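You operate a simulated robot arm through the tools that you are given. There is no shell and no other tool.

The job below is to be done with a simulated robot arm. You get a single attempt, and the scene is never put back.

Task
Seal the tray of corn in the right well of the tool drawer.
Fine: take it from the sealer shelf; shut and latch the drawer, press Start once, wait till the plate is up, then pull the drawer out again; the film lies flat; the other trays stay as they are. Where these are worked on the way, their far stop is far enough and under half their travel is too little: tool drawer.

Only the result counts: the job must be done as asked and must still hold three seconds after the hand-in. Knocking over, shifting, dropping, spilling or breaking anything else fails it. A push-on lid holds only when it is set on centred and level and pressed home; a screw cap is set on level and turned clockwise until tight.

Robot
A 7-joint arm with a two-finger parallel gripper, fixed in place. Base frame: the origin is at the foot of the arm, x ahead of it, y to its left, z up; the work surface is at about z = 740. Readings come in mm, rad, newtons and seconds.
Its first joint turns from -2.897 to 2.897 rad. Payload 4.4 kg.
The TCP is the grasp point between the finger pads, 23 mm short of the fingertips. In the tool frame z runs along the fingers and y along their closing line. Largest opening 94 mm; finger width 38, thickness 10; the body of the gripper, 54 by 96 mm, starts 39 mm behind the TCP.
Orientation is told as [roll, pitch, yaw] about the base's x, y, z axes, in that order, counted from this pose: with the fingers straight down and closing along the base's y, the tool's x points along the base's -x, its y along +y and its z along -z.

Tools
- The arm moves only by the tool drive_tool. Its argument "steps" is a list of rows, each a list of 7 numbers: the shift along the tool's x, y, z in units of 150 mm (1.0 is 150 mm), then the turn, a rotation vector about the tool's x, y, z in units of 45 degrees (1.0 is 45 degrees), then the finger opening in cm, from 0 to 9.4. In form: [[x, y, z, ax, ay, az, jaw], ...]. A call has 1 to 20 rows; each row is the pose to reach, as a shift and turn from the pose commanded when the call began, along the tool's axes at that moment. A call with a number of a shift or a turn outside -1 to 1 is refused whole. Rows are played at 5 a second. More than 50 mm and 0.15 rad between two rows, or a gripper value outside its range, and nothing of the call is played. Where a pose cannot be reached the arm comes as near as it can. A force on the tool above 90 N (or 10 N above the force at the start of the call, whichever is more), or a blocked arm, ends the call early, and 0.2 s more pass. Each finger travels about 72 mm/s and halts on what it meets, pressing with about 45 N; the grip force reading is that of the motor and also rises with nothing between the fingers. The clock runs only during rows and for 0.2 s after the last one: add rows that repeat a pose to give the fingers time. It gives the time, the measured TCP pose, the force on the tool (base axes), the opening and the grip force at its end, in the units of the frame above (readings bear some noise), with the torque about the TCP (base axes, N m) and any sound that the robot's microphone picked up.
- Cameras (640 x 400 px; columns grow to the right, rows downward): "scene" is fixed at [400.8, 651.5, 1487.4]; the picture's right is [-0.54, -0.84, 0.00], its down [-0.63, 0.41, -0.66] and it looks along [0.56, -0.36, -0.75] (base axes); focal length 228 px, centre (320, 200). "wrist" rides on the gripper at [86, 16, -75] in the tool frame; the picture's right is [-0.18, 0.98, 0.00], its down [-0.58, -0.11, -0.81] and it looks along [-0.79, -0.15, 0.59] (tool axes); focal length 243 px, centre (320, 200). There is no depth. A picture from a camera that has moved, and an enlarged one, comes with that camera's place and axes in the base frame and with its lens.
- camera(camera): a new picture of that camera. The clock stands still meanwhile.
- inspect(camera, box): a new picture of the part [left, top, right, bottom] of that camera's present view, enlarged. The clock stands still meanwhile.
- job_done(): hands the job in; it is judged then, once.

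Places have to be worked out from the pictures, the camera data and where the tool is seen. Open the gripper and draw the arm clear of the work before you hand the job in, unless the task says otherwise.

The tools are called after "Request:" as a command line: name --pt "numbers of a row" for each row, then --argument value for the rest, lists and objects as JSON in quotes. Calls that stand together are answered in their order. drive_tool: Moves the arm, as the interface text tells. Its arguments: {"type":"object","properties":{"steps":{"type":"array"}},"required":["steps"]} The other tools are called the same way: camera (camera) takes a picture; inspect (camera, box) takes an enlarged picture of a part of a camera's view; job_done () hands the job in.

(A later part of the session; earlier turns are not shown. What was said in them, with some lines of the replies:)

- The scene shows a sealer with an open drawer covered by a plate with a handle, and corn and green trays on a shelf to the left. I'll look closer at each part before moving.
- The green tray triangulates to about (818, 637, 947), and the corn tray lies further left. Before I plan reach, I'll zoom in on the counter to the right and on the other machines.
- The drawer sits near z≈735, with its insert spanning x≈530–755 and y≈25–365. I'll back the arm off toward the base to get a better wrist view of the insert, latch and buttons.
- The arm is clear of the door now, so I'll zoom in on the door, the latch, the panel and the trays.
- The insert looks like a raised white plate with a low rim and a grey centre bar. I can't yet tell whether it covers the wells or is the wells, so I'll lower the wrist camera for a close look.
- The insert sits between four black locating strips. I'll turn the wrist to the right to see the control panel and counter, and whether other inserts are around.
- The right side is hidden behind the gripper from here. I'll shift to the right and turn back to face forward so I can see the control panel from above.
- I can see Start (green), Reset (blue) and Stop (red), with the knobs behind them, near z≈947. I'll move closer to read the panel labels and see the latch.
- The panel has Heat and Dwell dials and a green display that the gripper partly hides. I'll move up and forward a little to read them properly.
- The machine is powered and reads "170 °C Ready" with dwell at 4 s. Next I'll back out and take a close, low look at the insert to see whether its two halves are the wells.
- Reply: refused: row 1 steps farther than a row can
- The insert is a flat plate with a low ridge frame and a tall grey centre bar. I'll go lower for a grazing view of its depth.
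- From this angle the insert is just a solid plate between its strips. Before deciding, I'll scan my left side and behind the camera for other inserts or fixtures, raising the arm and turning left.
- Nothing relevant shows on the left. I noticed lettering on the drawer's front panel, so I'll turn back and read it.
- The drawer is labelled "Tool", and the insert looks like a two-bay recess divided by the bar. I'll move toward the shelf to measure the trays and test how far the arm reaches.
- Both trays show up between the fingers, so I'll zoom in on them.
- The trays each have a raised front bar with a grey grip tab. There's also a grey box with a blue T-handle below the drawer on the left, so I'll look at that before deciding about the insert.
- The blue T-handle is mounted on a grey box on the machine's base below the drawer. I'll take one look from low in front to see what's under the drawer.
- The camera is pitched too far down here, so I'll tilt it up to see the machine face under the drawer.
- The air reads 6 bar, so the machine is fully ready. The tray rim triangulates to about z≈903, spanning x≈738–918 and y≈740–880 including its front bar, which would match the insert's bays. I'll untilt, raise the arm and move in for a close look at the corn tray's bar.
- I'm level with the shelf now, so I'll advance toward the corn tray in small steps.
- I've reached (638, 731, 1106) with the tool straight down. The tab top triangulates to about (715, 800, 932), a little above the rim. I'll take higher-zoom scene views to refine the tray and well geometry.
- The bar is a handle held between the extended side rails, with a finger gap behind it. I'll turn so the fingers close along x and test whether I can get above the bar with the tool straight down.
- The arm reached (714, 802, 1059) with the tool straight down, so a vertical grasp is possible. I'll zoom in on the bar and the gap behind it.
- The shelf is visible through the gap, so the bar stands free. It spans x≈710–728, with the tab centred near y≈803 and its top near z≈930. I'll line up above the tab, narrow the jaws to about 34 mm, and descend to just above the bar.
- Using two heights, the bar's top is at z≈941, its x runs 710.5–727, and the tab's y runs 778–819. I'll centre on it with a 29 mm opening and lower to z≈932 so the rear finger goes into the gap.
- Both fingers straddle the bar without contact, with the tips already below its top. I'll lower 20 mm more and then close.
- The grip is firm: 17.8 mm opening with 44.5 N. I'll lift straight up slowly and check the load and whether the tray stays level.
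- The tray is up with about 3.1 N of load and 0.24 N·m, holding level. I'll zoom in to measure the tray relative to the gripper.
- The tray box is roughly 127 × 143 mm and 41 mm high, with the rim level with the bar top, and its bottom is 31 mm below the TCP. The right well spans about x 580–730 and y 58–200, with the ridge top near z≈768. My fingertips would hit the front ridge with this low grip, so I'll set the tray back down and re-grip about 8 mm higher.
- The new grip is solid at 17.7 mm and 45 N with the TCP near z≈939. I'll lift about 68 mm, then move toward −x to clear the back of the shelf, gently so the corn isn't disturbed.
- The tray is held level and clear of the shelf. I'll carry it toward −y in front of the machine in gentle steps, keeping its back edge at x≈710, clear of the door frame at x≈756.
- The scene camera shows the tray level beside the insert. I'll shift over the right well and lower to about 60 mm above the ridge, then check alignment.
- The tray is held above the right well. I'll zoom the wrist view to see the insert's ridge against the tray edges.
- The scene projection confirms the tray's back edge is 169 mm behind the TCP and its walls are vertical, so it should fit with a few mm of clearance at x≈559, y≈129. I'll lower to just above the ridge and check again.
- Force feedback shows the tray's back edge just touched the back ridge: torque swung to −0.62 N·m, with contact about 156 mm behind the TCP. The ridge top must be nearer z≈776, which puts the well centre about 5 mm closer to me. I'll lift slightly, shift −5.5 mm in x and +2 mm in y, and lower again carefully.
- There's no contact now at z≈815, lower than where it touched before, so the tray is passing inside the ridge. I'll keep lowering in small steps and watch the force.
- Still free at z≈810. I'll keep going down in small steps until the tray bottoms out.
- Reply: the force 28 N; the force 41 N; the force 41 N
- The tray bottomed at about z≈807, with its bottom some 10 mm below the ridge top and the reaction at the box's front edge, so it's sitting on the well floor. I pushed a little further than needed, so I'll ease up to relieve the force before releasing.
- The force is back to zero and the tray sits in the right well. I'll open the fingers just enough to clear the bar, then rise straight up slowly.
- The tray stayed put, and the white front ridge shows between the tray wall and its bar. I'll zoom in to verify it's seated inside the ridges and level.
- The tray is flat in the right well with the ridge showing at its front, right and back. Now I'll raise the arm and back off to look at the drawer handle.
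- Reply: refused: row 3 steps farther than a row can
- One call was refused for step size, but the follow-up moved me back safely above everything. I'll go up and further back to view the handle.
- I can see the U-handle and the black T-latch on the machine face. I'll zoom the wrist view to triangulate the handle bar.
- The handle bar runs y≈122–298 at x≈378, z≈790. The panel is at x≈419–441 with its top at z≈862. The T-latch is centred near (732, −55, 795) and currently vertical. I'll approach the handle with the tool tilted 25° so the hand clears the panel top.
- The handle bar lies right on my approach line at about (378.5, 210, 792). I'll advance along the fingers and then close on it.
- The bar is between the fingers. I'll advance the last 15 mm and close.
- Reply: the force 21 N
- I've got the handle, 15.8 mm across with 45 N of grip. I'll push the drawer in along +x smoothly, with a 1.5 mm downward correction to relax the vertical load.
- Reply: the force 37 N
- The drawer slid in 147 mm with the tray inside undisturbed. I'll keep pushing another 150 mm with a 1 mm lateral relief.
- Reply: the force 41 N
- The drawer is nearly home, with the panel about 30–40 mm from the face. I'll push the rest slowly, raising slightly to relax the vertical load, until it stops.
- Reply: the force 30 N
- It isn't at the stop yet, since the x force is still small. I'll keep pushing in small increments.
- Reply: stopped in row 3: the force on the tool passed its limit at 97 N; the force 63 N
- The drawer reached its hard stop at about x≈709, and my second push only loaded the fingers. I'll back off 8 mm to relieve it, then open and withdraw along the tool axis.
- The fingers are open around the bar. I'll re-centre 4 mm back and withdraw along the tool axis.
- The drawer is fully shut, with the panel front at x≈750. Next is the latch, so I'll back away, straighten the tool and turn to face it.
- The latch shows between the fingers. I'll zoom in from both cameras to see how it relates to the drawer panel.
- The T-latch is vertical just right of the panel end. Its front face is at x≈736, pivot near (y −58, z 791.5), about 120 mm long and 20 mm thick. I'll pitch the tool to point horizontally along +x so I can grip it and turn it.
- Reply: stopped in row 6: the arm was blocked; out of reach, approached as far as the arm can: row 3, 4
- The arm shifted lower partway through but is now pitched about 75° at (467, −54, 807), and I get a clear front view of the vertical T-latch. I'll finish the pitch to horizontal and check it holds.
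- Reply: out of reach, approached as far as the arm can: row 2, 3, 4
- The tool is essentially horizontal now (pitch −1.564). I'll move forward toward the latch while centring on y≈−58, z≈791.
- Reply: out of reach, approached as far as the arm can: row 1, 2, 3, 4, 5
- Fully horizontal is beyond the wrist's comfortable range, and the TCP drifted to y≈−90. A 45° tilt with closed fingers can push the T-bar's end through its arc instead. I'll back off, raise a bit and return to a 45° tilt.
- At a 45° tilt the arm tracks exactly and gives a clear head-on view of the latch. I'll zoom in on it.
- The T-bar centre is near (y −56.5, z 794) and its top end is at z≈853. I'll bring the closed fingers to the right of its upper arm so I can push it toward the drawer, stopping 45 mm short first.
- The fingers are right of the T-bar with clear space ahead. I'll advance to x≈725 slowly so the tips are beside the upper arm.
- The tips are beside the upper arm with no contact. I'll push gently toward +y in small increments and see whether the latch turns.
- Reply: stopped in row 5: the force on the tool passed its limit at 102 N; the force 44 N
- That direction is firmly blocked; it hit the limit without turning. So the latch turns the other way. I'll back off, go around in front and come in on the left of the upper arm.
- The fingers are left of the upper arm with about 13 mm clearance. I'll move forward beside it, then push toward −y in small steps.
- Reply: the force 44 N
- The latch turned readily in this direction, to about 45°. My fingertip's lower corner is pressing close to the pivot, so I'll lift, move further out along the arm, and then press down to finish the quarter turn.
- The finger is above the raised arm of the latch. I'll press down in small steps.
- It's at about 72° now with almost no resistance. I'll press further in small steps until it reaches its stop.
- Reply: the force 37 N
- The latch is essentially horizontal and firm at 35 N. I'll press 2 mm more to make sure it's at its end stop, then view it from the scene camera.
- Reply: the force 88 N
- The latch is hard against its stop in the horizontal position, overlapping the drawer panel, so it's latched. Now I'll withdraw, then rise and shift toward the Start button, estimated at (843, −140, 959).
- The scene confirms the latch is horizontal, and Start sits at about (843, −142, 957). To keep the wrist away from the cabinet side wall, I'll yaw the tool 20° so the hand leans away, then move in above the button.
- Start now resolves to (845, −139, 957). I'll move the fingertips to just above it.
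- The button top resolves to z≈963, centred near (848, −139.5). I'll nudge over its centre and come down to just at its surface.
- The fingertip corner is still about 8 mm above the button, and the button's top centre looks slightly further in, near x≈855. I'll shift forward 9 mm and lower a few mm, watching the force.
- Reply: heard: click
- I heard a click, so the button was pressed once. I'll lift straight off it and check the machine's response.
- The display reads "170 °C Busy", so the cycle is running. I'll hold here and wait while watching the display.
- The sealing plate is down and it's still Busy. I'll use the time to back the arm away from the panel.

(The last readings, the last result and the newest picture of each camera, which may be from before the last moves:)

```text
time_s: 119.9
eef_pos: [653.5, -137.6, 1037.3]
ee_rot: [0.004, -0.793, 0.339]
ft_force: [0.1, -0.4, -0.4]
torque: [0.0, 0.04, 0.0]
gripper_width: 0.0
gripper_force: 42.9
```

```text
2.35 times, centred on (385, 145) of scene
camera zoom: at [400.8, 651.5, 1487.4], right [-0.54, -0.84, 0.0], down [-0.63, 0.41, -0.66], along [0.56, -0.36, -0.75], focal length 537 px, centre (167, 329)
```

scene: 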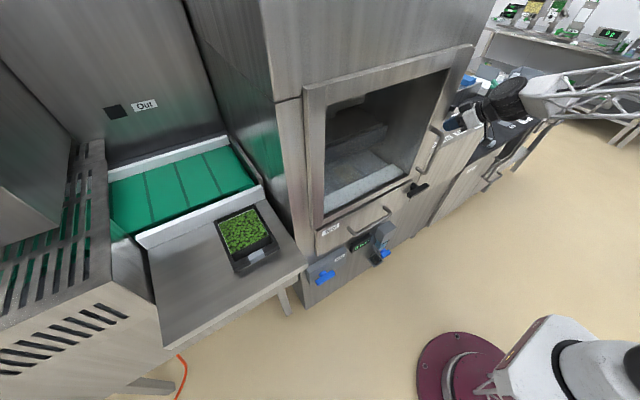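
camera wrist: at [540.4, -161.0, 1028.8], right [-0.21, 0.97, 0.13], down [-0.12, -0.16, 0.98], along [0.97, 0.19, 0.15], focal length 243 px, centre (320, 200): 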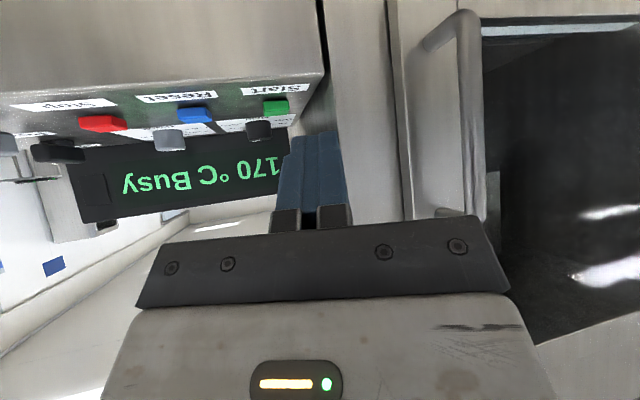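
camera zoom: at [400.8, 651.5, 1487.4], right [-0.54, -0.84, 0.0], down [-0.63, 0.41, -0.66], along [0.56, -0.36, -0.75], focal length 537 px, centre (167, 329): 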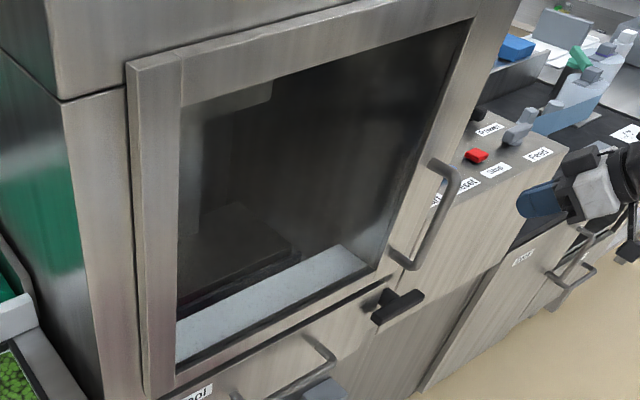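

It's still Busy with the plate down. I'll rotate the tool back square while I wait.

Request:
drive_tool --pt "0 0 0 0.08 0 0.08 0" --pt "0 0 0 0.16 0 0.16 0" --pt "0 0 0 0.24 0 0.24 0" --pt "0 0 0 0.314 0 0.314 0" --pt "0 0 0 0.314 0 0.314 0" --pt "0 0 0 0.314 0 0.314 0" --pt "0 0 0 0.314 0 0.314 0" --pt "0 0 0 0.314 0 0.314 0" --pt "0 0 0 0.314 0 0.314 0" --pt "0 0 0 0.314 0 0.314 0" --pt "0 0 0 0.314 0 0.314 0" --pt "0 0 0 0.314 0 0.314 0"

Request:
camera --camera "wrist"

Request:
inspect --camera "scene" --box '[300, 60, 470, 230]'

```text
time_s: 122.5
eef_pos: [653.9, -139.1, 1038.2]
ee_rot: [0.007, -0.792, -0.012]
ft_force: [0.1, -0.1, -0.6]
torque: [-0.04, 0.02, -0.01]
gripper_width: 0.3
gripper_force: 42.4
```

```text
taken
camera wrist: at [538.9, -121.4, 1029.8], right [0.14, 0.98, 0.14], down [-0.17, -0.11, 0.98], along [0.98, -0.16, 0.15], focal length 243 px, centre (320, 200)
```

wrist: 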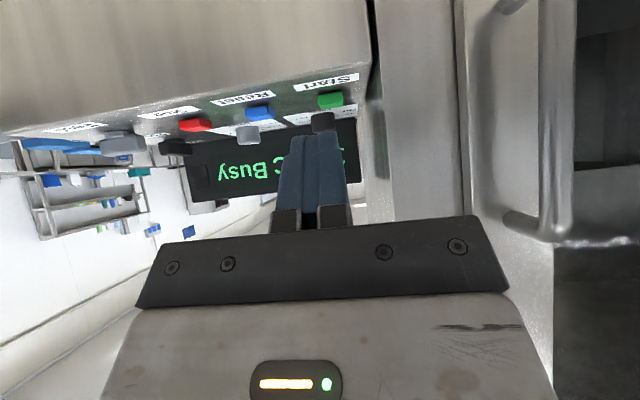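

```text
2.35 times, centred on (385, 145) of scene
camera zoom: at [400.8, 651.5, 1487.4], right [-0.54, -0.84, 0.0], down [-0.63, 0.41, -0.66], along [0.56, -0.36, -0.75], focal length 537 px, centre (167, 329)
```

zoom: 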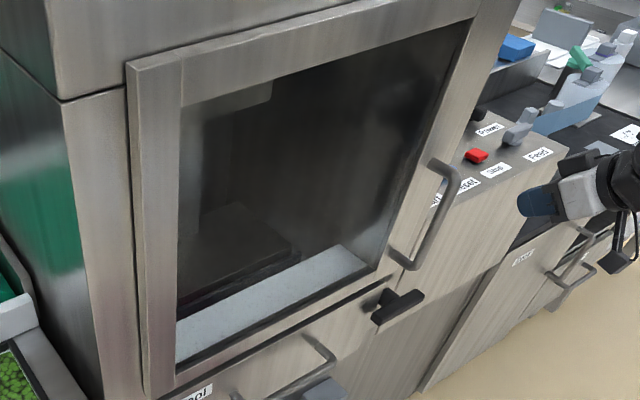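

The cycle is still running, so I'll keep holding.

Request:
drive_tool --pt "0 0 0 0 0 0 0" --pt "0 0 0 0 0 0 0" --pt "0 0 0 0 0 0 0" --pt "0 0 0 0 0 0 0" --pt "0 0 0 0 0 0 0" --pt "0 0 0 0 0 0 0" --pt "0 0 0 0 0 0 0" --pt "0 0 0 0 0 0 0" --pt "0 0 0 0 0 0 0" --pt "0 0 0 0 0 0 0" --pt "0 0 0 0 0 0 0" --pt "0 0 0 0 0 0 0" --pt "0 0 0 0 0 0 0" --pt "0 0 0 0 0 0 0" --pt "0 0 0 0 0 0 0" --pt "0 0 0 0 0 0 0" --pt "0 0 0 0 0 0 0" --pt "0 0 0 0 0 0 0" --pt "0 0 0 0 0 0 0" --pt "0 0 0 0 0 0 0"

Request:
inspect --camera "wrist" --box '[160, 80, 400, 240]'

Request:
inspect --camera "scene" --box '[300, 60, 470, 230]'

```text
time_s: 126.7
eef_pos: [652.7, -137.8, 1038.8]
ee_rot: [0.008, -0.794, -0.012]
ft_force: [0.3, 0.0, 0.3]
torque: [-0.04, 0.01, 0.02]
gripper_width: 0.0
gripper_force: 42.4
```

```text
2.50 times, centred on (280, 160) of wrist
camera zoom: at [538.9, -121.4, 1029.8], right [0.14, 0.98, 0.14], down [-0.17, -0.11, 0.98], along [0.98, -0.16, 0.15], focal length 606 px, centre (420, 300)
```

zoom: 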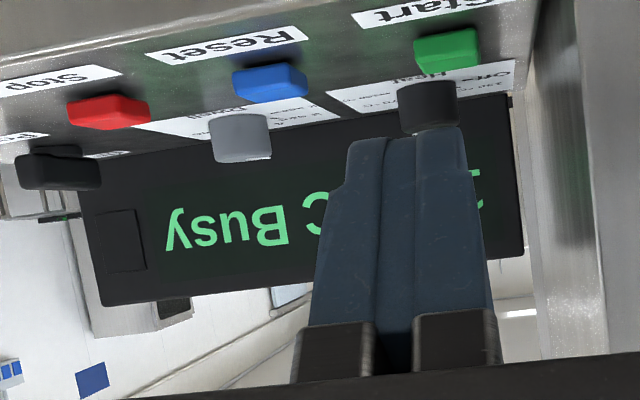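

```text
2.35 times, centred on (385, 145) of scene
camera zoom: at [400.8, 651.5, 1487.4], right [-0.54, -0.84, 0.0], down [-0.63, 0.41, -0.66], along [0.56, -0.36, -0.75], focal length 537 px, centre (167, 329)
```

zoom: 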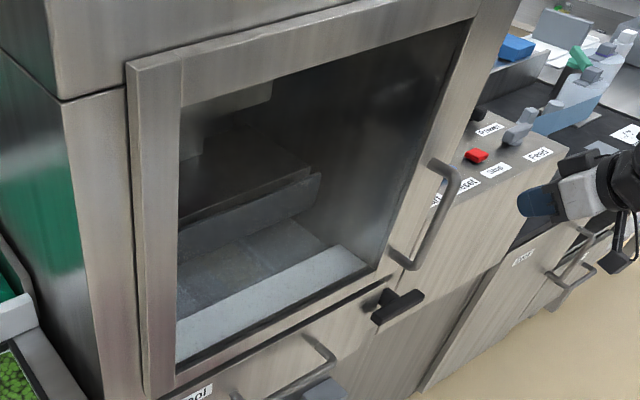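

The plate is rising but the display still says Busy. I'll wait a bit more until it's fully up.

Request:
drive_tool --pt "0 0 0 0 0 0 0" --pt "0 0 0 0 0 0 0" --pt "0 0 0 0 0 0 0" --pt "0 0 0 0 0 0 0" --pt "0 0 0 0 0 0 0" --pt "0 0 0 0 0 0 0" --pt "0 0 0 0 0 0 0" --pt "0 0 0 0 0 0 0" --pt "0 0 0 0 0 0 0" --pt "0 0 0 0 0 0 0" --pt "0 0 0 0 0 0 0" --pt "0 0 0 0 0 0 0" --pt "0 0 0 0 0 0 0" --pt "0 0 0 0 0 0 0" --pt "0 0 0 0 0 0 0"

Request:
inspect --camera "wrist" --box '[160, 80, 400, 240]'

Request:
inspect --camera "scene" --box '[300, 60, 470, 230]'

```text
time_s: 129.9
eef_pos: [652.8, -138.5, 1039.0]
ee_rot: [0.007, -0.793, -0.011]
ft_force: [0.7, -0.2, 0.0]
torque: [-0.03, 0.0, -0.01]
gripper_width: 0.1
gripper_force: 42.8
```

```text
2.50 times, centred on (280, 160) of wrist
camera zoom: at [538.9, -121.4, 1029.8], right [0.14, 0.98, 0.14], down [-0.17, -0.11, 0.98], along [0.98, -0.16, 0.15], focal length 606 px, centre (420, 300)
```

zoom: 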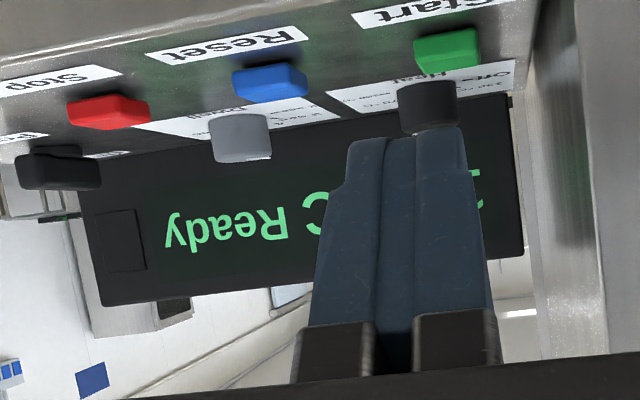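

```text
2.35 times, centred on (385, 145) of scene
camera zoom: at [400.8, 651.5, 1487.4], right [-0.54, -0.84, 0.0], down [-0.63, 0.41, -0.66], along [0.56, -0.36, -0.75], focal length 537 px, centre (167, 329)
```

zoom: 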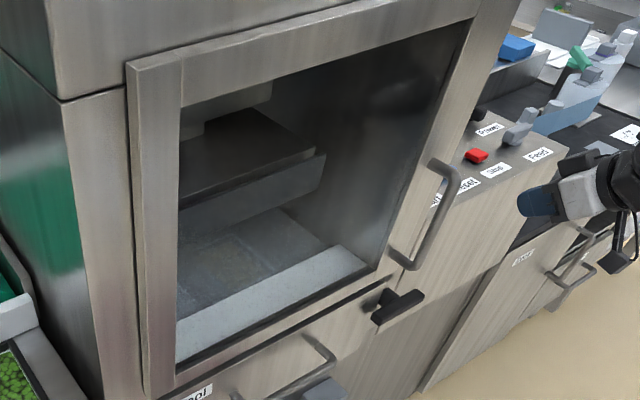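

The display reads Ready and the plate is up, so the cycle is finished. Now I'll unlatch by pushing the left arm of the T-latch down to bring it back to vertical, starting with a move in front of it.

Request:
drive_tool --pt "0.155 0.157 0.128 0 0 0 0" --pt "0.31 0.315 0.256 0 0 0 0" --pt "0.464 0.472 0.384 0 0 0 0" --pt "0.618 0.63 0.512 0 0 0 0" --pt "0.773 0.787 0.64 0 0 0 0"

Request:
drive_tool --pt "0.1 0 0.1 0 0 0 0" --pt "0.204 0 0.201 0 0 0 0"

Request:
camera --camera "wrist"

Request:
inspect --camera "scene" --box '[390, 140, 470, 230]'

```text
time_s: 131.1
eef_pos: [640.9, -18.2, 887.9]
ee_rot: [0.007, -0.792, -0.012]
ft_force: [-0.1, 0.1, 0.1]
torque: [0.0, -0.02, -0.02]
gripper_width: 0.0
gripper_force: 41.8
```

```text
time_s: 131.7
eef_pos: [641.0, -17.3, 847.5]
ee_rot: [0.005, -0.792, -0.011]
ft_force: [0.4, -0.4, 1.0]
torque: [0.01, 0.02, -0.02]
gripper_width: 0.2
gripper_force: 42.9
```

```text
taken
camera wrist: at [527.3, -0.7, 838.2], right [0.14, 0.98, 0.14], down [-0.17, -0.11, 0.98], along [0.98, -0.16, 0.15], focal length 243 px, centre (320, 200)
```

wrist: 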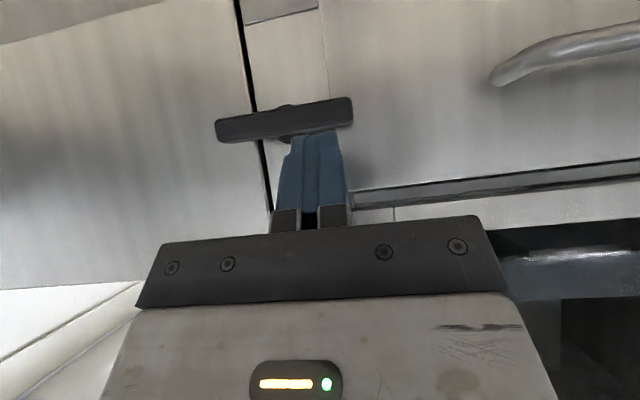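

```text
4.44 times, centred on (430, 185) of scene
camera zoom: at [400.8, 651.5, 1487.4], right [-0.54, -0.84, 0.0], down [-0.63, 0.41, -0.66], along [0.56, -0.36, -0.75], focal length 1015 px, centre (-169, 267)
```

zoom: 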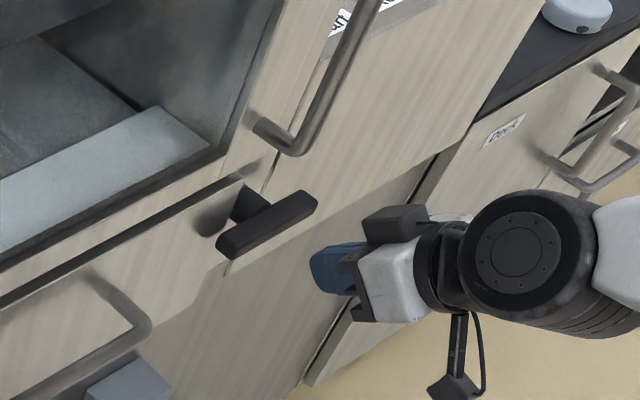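

The latch is still horizontal and I'm in front of its left arm. I'll move forward to x≈719 above that arm.

Request:
drive_tool --pt "-0.1 -0.01 0.1 0 0 0 0" --pt "-0.2 -0.02 0.2 0 0 0 0" --pt "-0.3 -0.02 0.3 0 0 0 0" --pt "-0.37 -0.02 0.365 0 0 0 0"

Request:
camera --camera "wrist"

Request:
inspect --camera "scene" --box '[390, 140, 470, 230]'

```text
time_s: 132.7
eef_pos: [719.1, -21.2, 848.1]
ee_rot: [0.006, -0.794, -0.013]
ft_force: [-0.2, -0.5, -0.7]
torque: [-0.03, 0.01, 0.02]
gripper_width: 0.0
gripper_force: 42.8
```

```text
taken
camera wrist: at [605.4, -5.4, 838.5], right [0.14, 0.98, 0.14], down [-0.17, -0.11, 0.98], along [0.98, -0.16, 0.15], focal length 243 px, centre (320, 200)
```

wrist: 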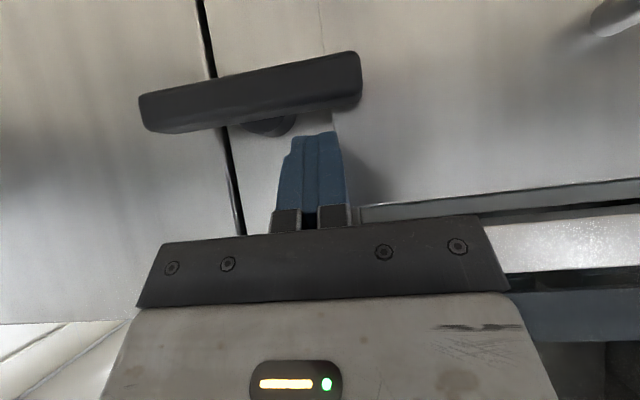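

```text
4.44 times, centred on (430, 185) of scene
camera zoom: at [400.8, 651.5, 1487.4], right [-0.54, -0.84, 0.0], down [-0.63, 0.41, -0.66], along [0.56, -0.36, -0.75], focal length 1015 px, centre (-169, 267)
```

zoom: 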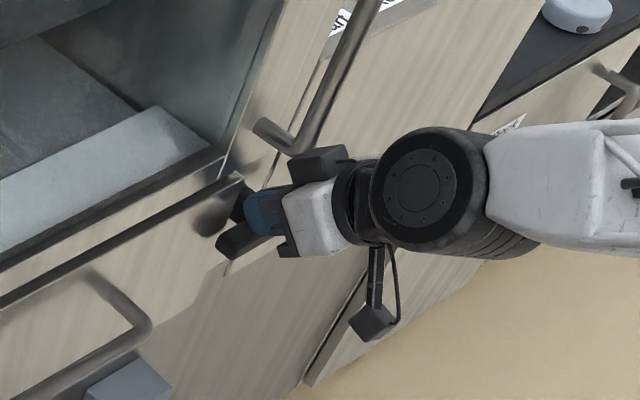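

The fingertips are above the latch's left arm. I'll press down in small steps.

Request:
drive_tool --pt "0.024 0 0.024 0 0 0 0" --pt "0.047 0 0.047 0 0 0 0" --pt "0.071 0 0.071 0 0 0 0" --pt "0.094 0 0.094 0 0 0 0" --pt "0.118 0 0.118 0 0 0 0"

Request:
camera --camera "wrist"

```text
time_s: 133.9
eef_pos: [718.1, -22.9, 823.0]
ee_rot: [0.005, -0.79, -0.012]
ft_force: [0.1, 0.2, -1.0]
torque: [0.0, -0.02, 0.02]
gripper_width: 0.0
gripper_force: 42.1
```

```text
taken
camera wrist: at [604.3, -6.0, 813.1], right [0.14, 0.98, 0.14], down [-0.17, -0.11, 0.98], along [0.98, -0.16, 0.15], focal length 243 px, centre (320, 200)
```

wrist: 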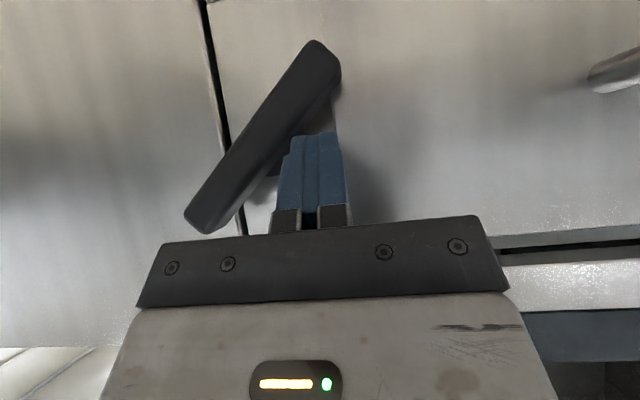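

The latch is turning back and is at about 45°. I'll continue down and to the right along its arc.

Request:
drive_tool --pt "0.028 -0.013 0.028 0 0 0 0" --pt "0.0566 -0.027 0.0566 0 0 0 0" --pt "0.0755 -0.053 0.0755 0 0 0 0" --pt "0.094 -0.08 0.094 0 0 0 0"

Request:
camera --camera "wrist"

```text
time_s: 134.9
eef_pos: [719.0, -28.6, 802.7]
ee_rot: [0.013, -0.791, -0.008]
ft_force: [-9.0, 28.4, 7.1]
torque: [0.0, -0.15, 0.67]
gripper_width: 0.0
gripper_force: 42.3
stopped in row 4: the force on the tool passed its limit at 96 N (the readings are from after the stop); the commanded pose is now the measured one
```

```text
taken
camera wrist: at [604.4, -13.8, 793.7], right [0.13, 0.98, 0.14], down [-0.16, -0.12, 0.98], along [0.98, -0.15, 0.15], focal length 243 px, centre (320, 200)
```

wrist: 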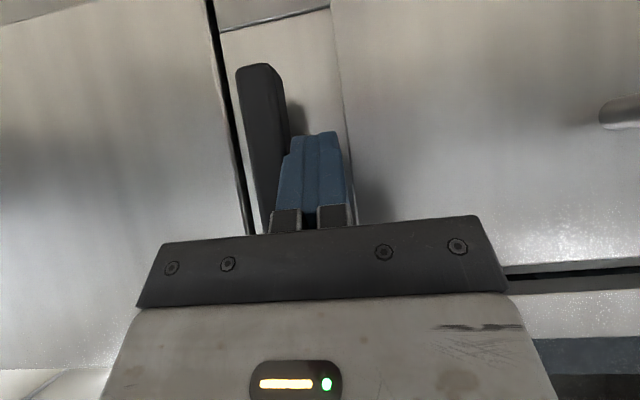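

The latch is back to vertical and against its stop. I'll ease off and withdraw toward −x.

Request:
drive_tool --pt "0 0.04 0 0 0 0 0" --pt "0.02 0.05 -0.02 0 0 0 0" --pt "0.15 0.05 -0.15 0 0 0 0" --pt "0.3 0.05 -0.3 0 0 0 0" --pt "0.45 0.05 -0.45 0 0 0 0" --pt "0.6 0.05 -0.6 0 0 0 0"

Request:
inspect --camera "scene" --box '[340, 130, 480, 250]'

Request:
camera --camera "wrist"

```text
time_s: 136.3
eef_pos: [592.2, -22.7, 800.9]
ee_rot: [0.011, -0.79, -0.01]
ft_force: [0.4, 0.6, 1.1]
torque: [-0.01, 0.0, 0.02]
gripper_width: 0.0
gripper_force: 42.2
```

```text
3.33 times, centred on (410, 190) of scene
camera zoom: at [400.8, 651.5, 1487.4], right [-0.54, -0.84, 0.0], down [-0.63, 0.41, -0.66], along [0.56, -0.36, -0.75], focal length 761 px, centre (20, 233)
```

zoom: 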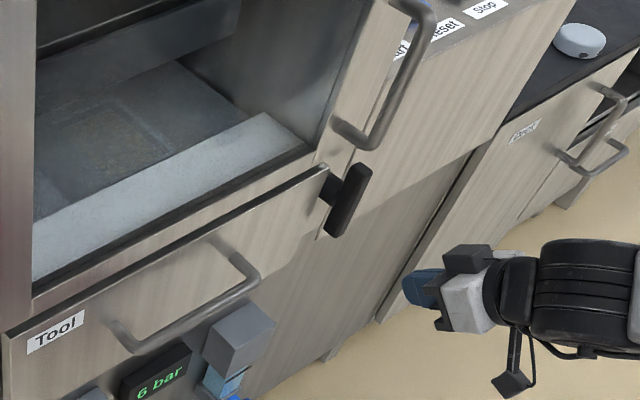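

```text
taken
camera wrist: at [478.1, -5.9, 791.8], right [0.13, 0.98, 0.14], down [-0.16, -0.12, 0.98], along [0.98, -0.15, 0.15], focal length 243 px, centre (320, 200)
```

wrist: 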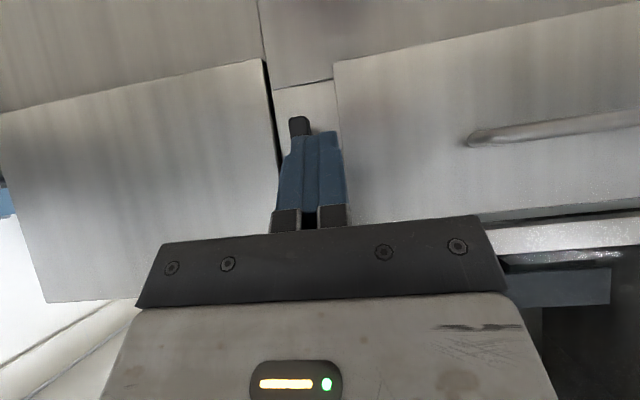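

The latch is vertical again. Now I'll reorient to the handle-grasp pose (yaw 90°, tilted 25°), first straightening the tool and rising.

Request:
drive_tool --pt "-0.05 0 -0.16 0 0.16 0 1.0" --pt "-0.1 0 -0.32 0 0.33 0 2.0" --pt "-0.15 0 -0.48 0 0.5 0 3.0" --pt "-0.2 0 -0.64 0 0.67 0 4.2" --pt "-0.25 0 -0.8 0 0.84 0 4.2" --pt "-0.287 0 -0.942 0 1.0 0 4.2"

Request:
drive_tool --pt "0 0.13 0 0 0 -0.16 4.2" --pt "0 0.26 0 0 0 -0.33 4.2" --pt "0 0.39 0 0 0 -0.5 4.2" --pt "0 0.52 0 0 0 -0.67 4.2" --pt "0 0.65 0 0 0 -0.84 4.2" --pt "0 0.767 0 0 0 -1.0 4.2"

Request:
drive_tool --pt "-0.09 0.09 0 0 0 -0.16 4.2" --pt "-0.18 0.18 0 0 0 -0.33 4.2" --pt "-0.27 0.27 0 0 0 -0.5 4.2" --pt "-0.36 0.36 0 0 0 -0.67 4.2" --pt "-0.45 0.45 0 0 0 -0.84 4.2" --pt "-0.542 0.542 0 0 0 -1.0 4.2"

```text
time_s: 137.9
eef_pos: [514.4, -25.2, 996.0]
ee_rot: [0.004, -0.138, -0.003]
ft_force: [-1.1, 0.4, -1.6]
torque: [0.0, -0.03, 0.04]
gripper_width: 42.1
gripper_force: 0.0
out of reach, approached as far as the arm can: row 3, 4, 5
stopped in row 6: the arm was blocked; the commanded pose is now the measured one
```

```text
time_s: 139.3
eef_pos: [517.4, 90.1, 996.0]
ee_rot: [-0.096, -0.101, 0.789]
ft_force: [-0.1, 0.1, -0.3]
torque: [0.02, 0.01, -0.03]
gripper_width: 42.1
gripper_force: 0.1
```

```text
time_s: 140.8
eef_pos: [515.7, 204.0, 999.4]
ee_rot: [-0.138, -0.005, 1.569]
ft_force: [0.6, 0.1, 0.0]
torque: [0.03, 0.0, 0.0]
gripper_width: 41.9
gripper_force: 0.1
```

The arm ended at nearly the right tilt (0.138 rad). I'll finish the tilt to 25° and move to the approach point above the closed drawer's handle.

Request:
drive_tool --pt "-0.007 -0.17 0.17 0.076 0 0 4.2" --pt "-0.015 -0.35 0.34 0.152 0 0 4.2" --pt "-0.022 -0.52 0.51 0.229 0 0 4.2" --pt "-0.03 -0.69 0.68 0.305 0 0 4.2" --pt "-0.037 -0.866 0.85 0.381 0 0 4.2"

Request:
camera --camera "wrist"

Request:
inspect --camera "scene" --box '[310, 150, 450, 270]'

```text
time_s: 141.9
eef_pos: [662.5, 209.4, 888.7]
ee_rot: [-0.438, -0.005, 1.568]
ft_force: [-0.1, 0.3, 0.7]
torque: [0.01, 0.02, -0.01]
gripper_width: 42.1
gripper_force: 0.1
```

```text
taken
camera wrist: at [616.3, 122.3, 948.4], right [-0.89, 0.19, -0.42], down [-0.24, 0.58, 0.78], along [0.39, 0.79, -0.47], focal length 243 px, centre (320, 200)
```

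wrist: 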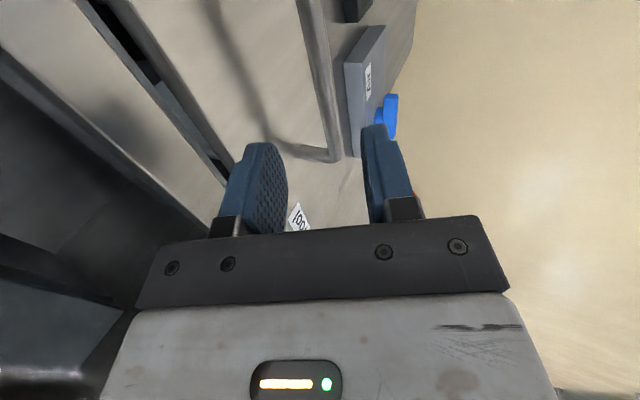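

```text
3.33 times, centred on (380, 210) of scene
camera zoom: at [400.8, 651.5, 1487.4], right [-0.54, -0.84, 0.0], down [-0.63, 0.41, -0.66], along [0.56, -0.36, -0.75], focal length 761 px, centre (120, 167)
```

zoom: 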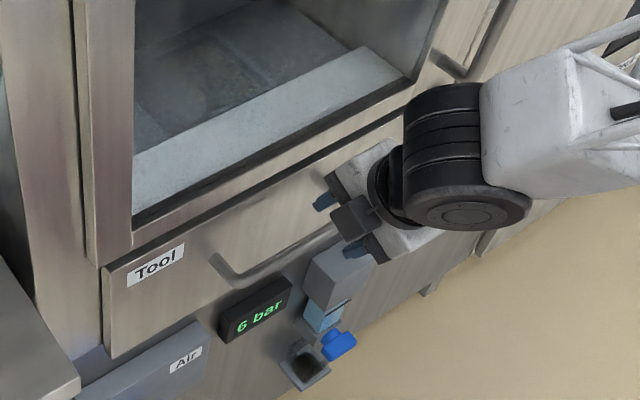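

The handle bar lines up with my approach axis at about (708, 791). I'll narrow the jaws slightly, slide in along the tool axis, and grip.

Request:
drive_tool --pt "0 0 0.15 0 0 0 3.7" --pt "0 0 0.3 0 0 0 3.7" --pt "0 0 0.45 0 0 0 3.7" --pt "0 0 0.57 0 0 0 3.7" --pt "0 0 0.66 0 0 0 3.7" --pt "0 0 0.715 0 0 0 3.7"

Request:
drive_tool --pt "0 0 0 0 0 0 2.8" --pt "0 0 0 0 0 0 2.0" --pt "0 0 0 0 0 0 0.8" --pt "0 0 0 0 0 0 0.8" --pt "0 0 0 0 0 0 0.8"

```text
time_s: 143.3
eef_pos: [707.8, 209.5, 791.9]
ee_rot: [-0.438, -0.005, 1.567]
ft_force: [0.8, -0.1, -0.6]
torque: [-0.01, -0.03, 0.01]
gripper_width: 36.8
gripper_force: 0.0
```

```text
time_s: 144.6
eef_pos: [706.6, 211.1, 790.9]
ee_rot: [-0.436, -0.006, 1.567]
ft_force: [-15.7, 2.2, 0.3]
torque: [-0.64, 0.05, 1.1]
gripper_width: 16.0
gripper_force: 45.2
```

The handle is gripped at 16.0 mm and 45 N. I'll pull the drawer straight out along −x, smoothly.

Request:
drive_tool --pt "0 0.02 -0.009 0 0 0 0.8" --pt "0 0.06 -0.028 0 0 0 0.8" --pt "0 0.13 -0.061 0 0 0 0.8" --pt "0 0.22 -0.103 0 0 0 0.8" --pt "0 0.32 -0.15 0 0 0 0.8" --pt "0 0.42 -0.197 0 0 0 0.8" --pt "0 0.52 -0.243 0 0 0 0.8" --pt "0 0.62 -0.29 0 0 0 0.8" --pt "0 0.72 -0.337 0 0 0 0.8" --pt "0 0.81 -0.379 0 0 0 0.8" --pt "0 0.87 -0.407 0 0 0 0.8" --pt "0 0.9 -0.421 0 0 0 0.8"

Request:
camera --camera "scene"

```text
time_s: 147.2
eef_pos: [558.9, 212.4, 792.2]
ee_rot: [-0.437, -0.007, 1.567]
ft_force: [1.5, -22.0, -7.8]
torque: [-0.4, 0.05, 1.23]
gripper_width: 15.7
gripper_force: 44.8
```

```text
taken
```

scene: 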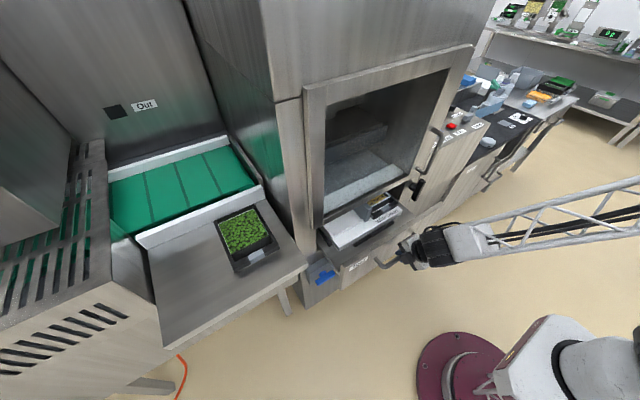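

The drawer is sliding out smoothly. I'll continue another 150 mm.

Request:
drive_tool --pt "0.007 0.02 -0.009 0 0 0 0.8" --pt "0.007 0.06 -0.028 0 0 0 0.8" --pt "0.007 0.13 -0.061 0 0 0 0.8" --pt "0.007 0.22 -0.103 0 0 0 0.8" --pt "0.007 0.32 -0.15 0 0 0 0.8" --pt "0.007 0.42 -0.197 0 0 0 0.8" --pt "0.007 0.52 -0.243 0 0 0 0.8" --pt "0.007 0.62 -0.29 0 0 0 0.8" --pt "0.007 0.72 -0.337 0 0 0 0.8" --pt "0.007 0.81 -0.379 0 0 0 0.8" --pt "0.007 0.87 -0.407 0 0 0 0.8" --pt "0.007 0.9 -0.421 0 0 0 0.8"

Request:
inspect --camera "scene" --box '[310, 160, 470, 320]'

```text
time_s: 149.8
eef_pos: [409.3, 210.2, 792.8]
ee_rot: [-0.437, -0.004, 1.568]
ft_force: [2.8, 32.3, -3.5]
torque: [0.11, 0.04, 1.5]
gripper_width: 15.9
gripper_force: 44.8
```

```text
2.50 times, centred on (390, 240) of scene
camera zoom: at [400.8, 651.5, 1487.4], right [-0.54, -0.84, 0.0], down [-0.63, 0.41, -0.66], along [0.56, -0.36, -0.75], focal length 571 px, centre (145, 100)
```

zoom: 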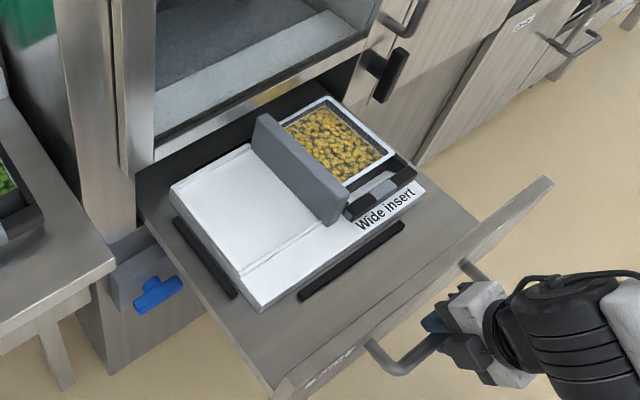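

The corn tray now has clear film with a sealed border on it. I'll pull the last 30 mm slowly to the drawer's original open position.

Request:
drive_tool --pt "0 0.025 -0.012 0 0 0 0.8" --pt "0 0.06 -0.028 0 0 0 0.8" --pt "0 0.1 -0.047 0 0 0 0.8" --pt "0 0.135 -0.063 0 0 0 0.8" --pt "0 0.16 -0.075 0 0 0 0.8" --pt "0 0.175 -0.082 0 0 0 0.8"

Request:
inspect --camera "scene" --box '[350, 180, 450, 280]'

```text
time_s: 151.2
eef_pos: [380.4, 210.7, 791.9]
ee_rot: [-0.438, -0.005, 1.566]
ft_force: [2.7, 16.6, 14.3]
torque: [-0.13, 0.0, 1.48]
gripper_width: 15.8
gripper_force: 44.7
```

```text
4.00 times, centred on (400, 230) of scene
camera zoom: at [400.8, 651.5, 1487.4], right [-0.54, -0.84, 0.0], down [-0.63, 0.41, -0.66], along [0.56, -0.36, -0.75], focal length 913 px, centre (0, 80)
```

zoom: 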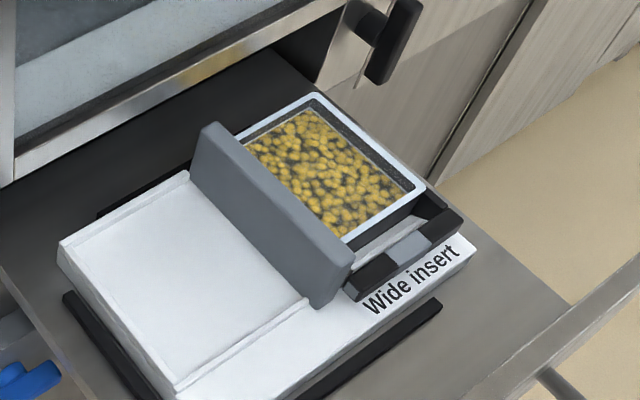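

The drawer is back fully open, with the film on the tray rim and lying flat. I'll release the handle and withdraw along the tool axis.

Request:
drive_tool --pt "0 0 0 0 0 0 2.2" --pt "0 0 0 0 0 0 3.7" --pt "0 0 0 0 0 0 3.7" --pt "0 0 0 0 0 0 3.7"

Request:
drive_tool --pt "0 0 -0.1 0 0 0 3.7" --pt "0 0 -0.3 0 0 0 3.7" --pt "0 0 -0.55 0 0 0 3.7" --pt "0 0 -0.8 0 0 0 3.7" --pt "0 0 -1.0 0 0 0 3.7"

Request:
camera --camera "scene"

Request:
inspect --camera "scene" --box '[365, 190, 440, 260]'

```text
time_s: 152.2
eef_pos: [381.4, 209.5, 793.1]
ee_rot: [-0.438, -0.005, 1.568]
ft_force: [0.0, 0.8, -0.5]
torque: [0.0, -0.04, -0.01]
gripper_width: 36.8
gripper_force: 0.0
```

```text
time_s: 153.3
eef_pos: [316.8, 211.2, 927.6]
ee_rot: [-0.438, -0.006, 1.568]
ft_force: [0.3, -0.2, 0.5]
torque: [-0.02, -0.01, -0.01]
gripper_width: 36.8
gripper_force: 0.1
```

```text
taken
```

scene: 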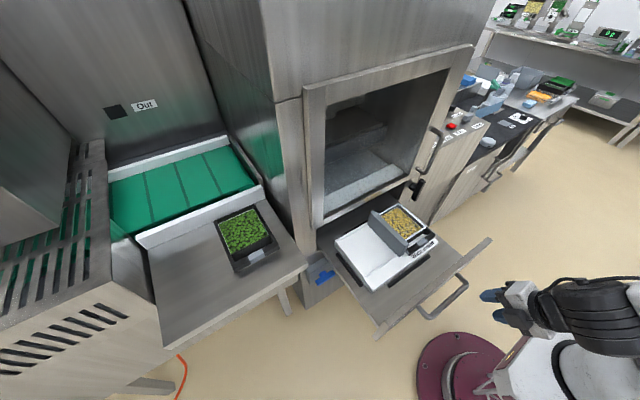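

```text
5.71 times, centred on (402, 225) of scene
camera zoom: at [400.8, 651.5, 1487.4], right [-0.54, -0.84, 0.0], down [-0.63, 0.41, -0.66], along [0.56, -0.36, -0.75], focal length 1305 px, centre (-151, 57)
```

zoom: 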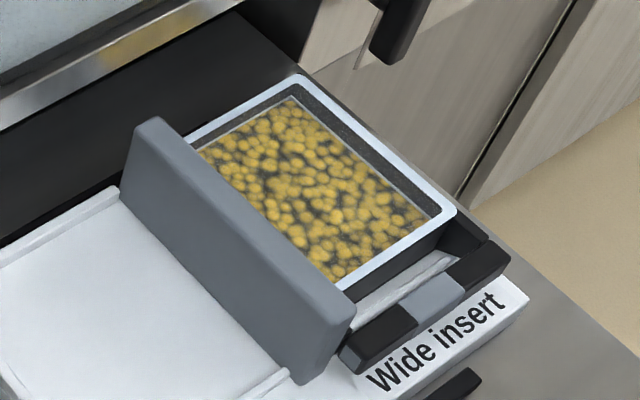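

The film lies flat across the rim, the tray is square in the right well, and the green tray hasn't moved. I'll straighten and raise the arm clear, then take a final look.

Request:
drive_tool --pt "0 0 -0.2 -0.11 0 0 6.0" --pt "0 0 -0.4 -0.22 0 0 8.0" --pt "0 0 -0.6 -0.33 0 0 9.0" --pt "0 0 -0.8 -0.44 0 0 9.0" --pt "0 0 -1.0 -0.556 0 0 9.0"

Request:
drive_tool --pt "0.2 0 -0.1 0 0 0.16 9.0" --pt "0.4 0 -0.2 0 0 0.33 9.0" --pt "0.5 0 -0.3 0 0 0.5 9.0" --pt "0.5 0 -0.4 0 0 0.67 9.0" --pt "0.5 0 -0.4 0 0 0.84 9.0" --pt "0.5 0 -0.4 0 0 1.0 9.0"

Request:
camera --camera "wrist"

Request:
camera --camera "scene"

```text
time_s: 154.6
eef_pos: [253.8, 208.8, 1063.8]
ee_rot: [0.001, -0.005, 1.567]
ft_force: [0.2, -1.2, -0.8]
torque: [0.0, 0.04, 0.05]
gripper_width: 90.0
gripper_force: 0.1
```

```text
time_s: 155.9
eef_pos: [253.3, 133.8, 1124.0]
ee_rot: [0.003, -0.004, 0.781]
ft_force: [0.0, -0.3, -0.3]
torque: [0.01, 0.02, -0.04]
gripper_width: 90.1
gripper_force: 0.0
```

```text
taken
camera wrist: at [180.1, 84.1, 1198.0], right [-0.56, 0.83, 0.0], down [0.49, 0.33, 0.81], along [0.67, 0.46, -0.59], focal length 243 px, centre (320, 200)
```

wrist: 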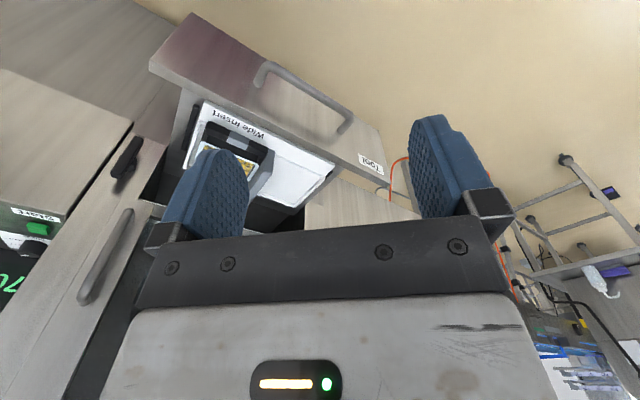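

```text
taken
```

scene: 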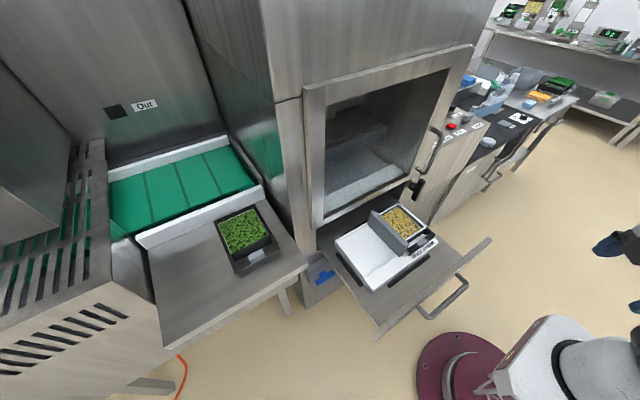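

The arm is clear with the gripper open. The drawer is fully out, the film lies flat on the corn tray in the right well, and the green tray is where it was. Handing the job in.

Request:
job_done

```text
The job is handed in.
```

I sealed the corn tray and handed the job in; I don't have the verdict.

- **Tray:** I took the corn tray from the sealer shelf and set it in the right well of the tool drawer.
- **Cycle:** I shut the drawer to its stop, latched it and pressed Start once. The display went from "Busy" back to "Ready" with the plate up.
- **Drawer:** I unlatched it and pulled it out to within about 4 mm of where it started.
- **Result:** The film looks flat on the tray rim in the scene camera view. The tray of green vegetables beside it has not moved.

There were a few rough moments. I first pushed the latch in its blocked direction, hitting the force limit at 102 N. The drawer hitting its stop and the latch hitting its stop on unlatching each tripped the limit at just under 100 N. When I first lowered the tray, its back edge briefly touched the insert's ridge, so I shifted it about 5 mm. I saw no damage or shift from any of these in the pictures.
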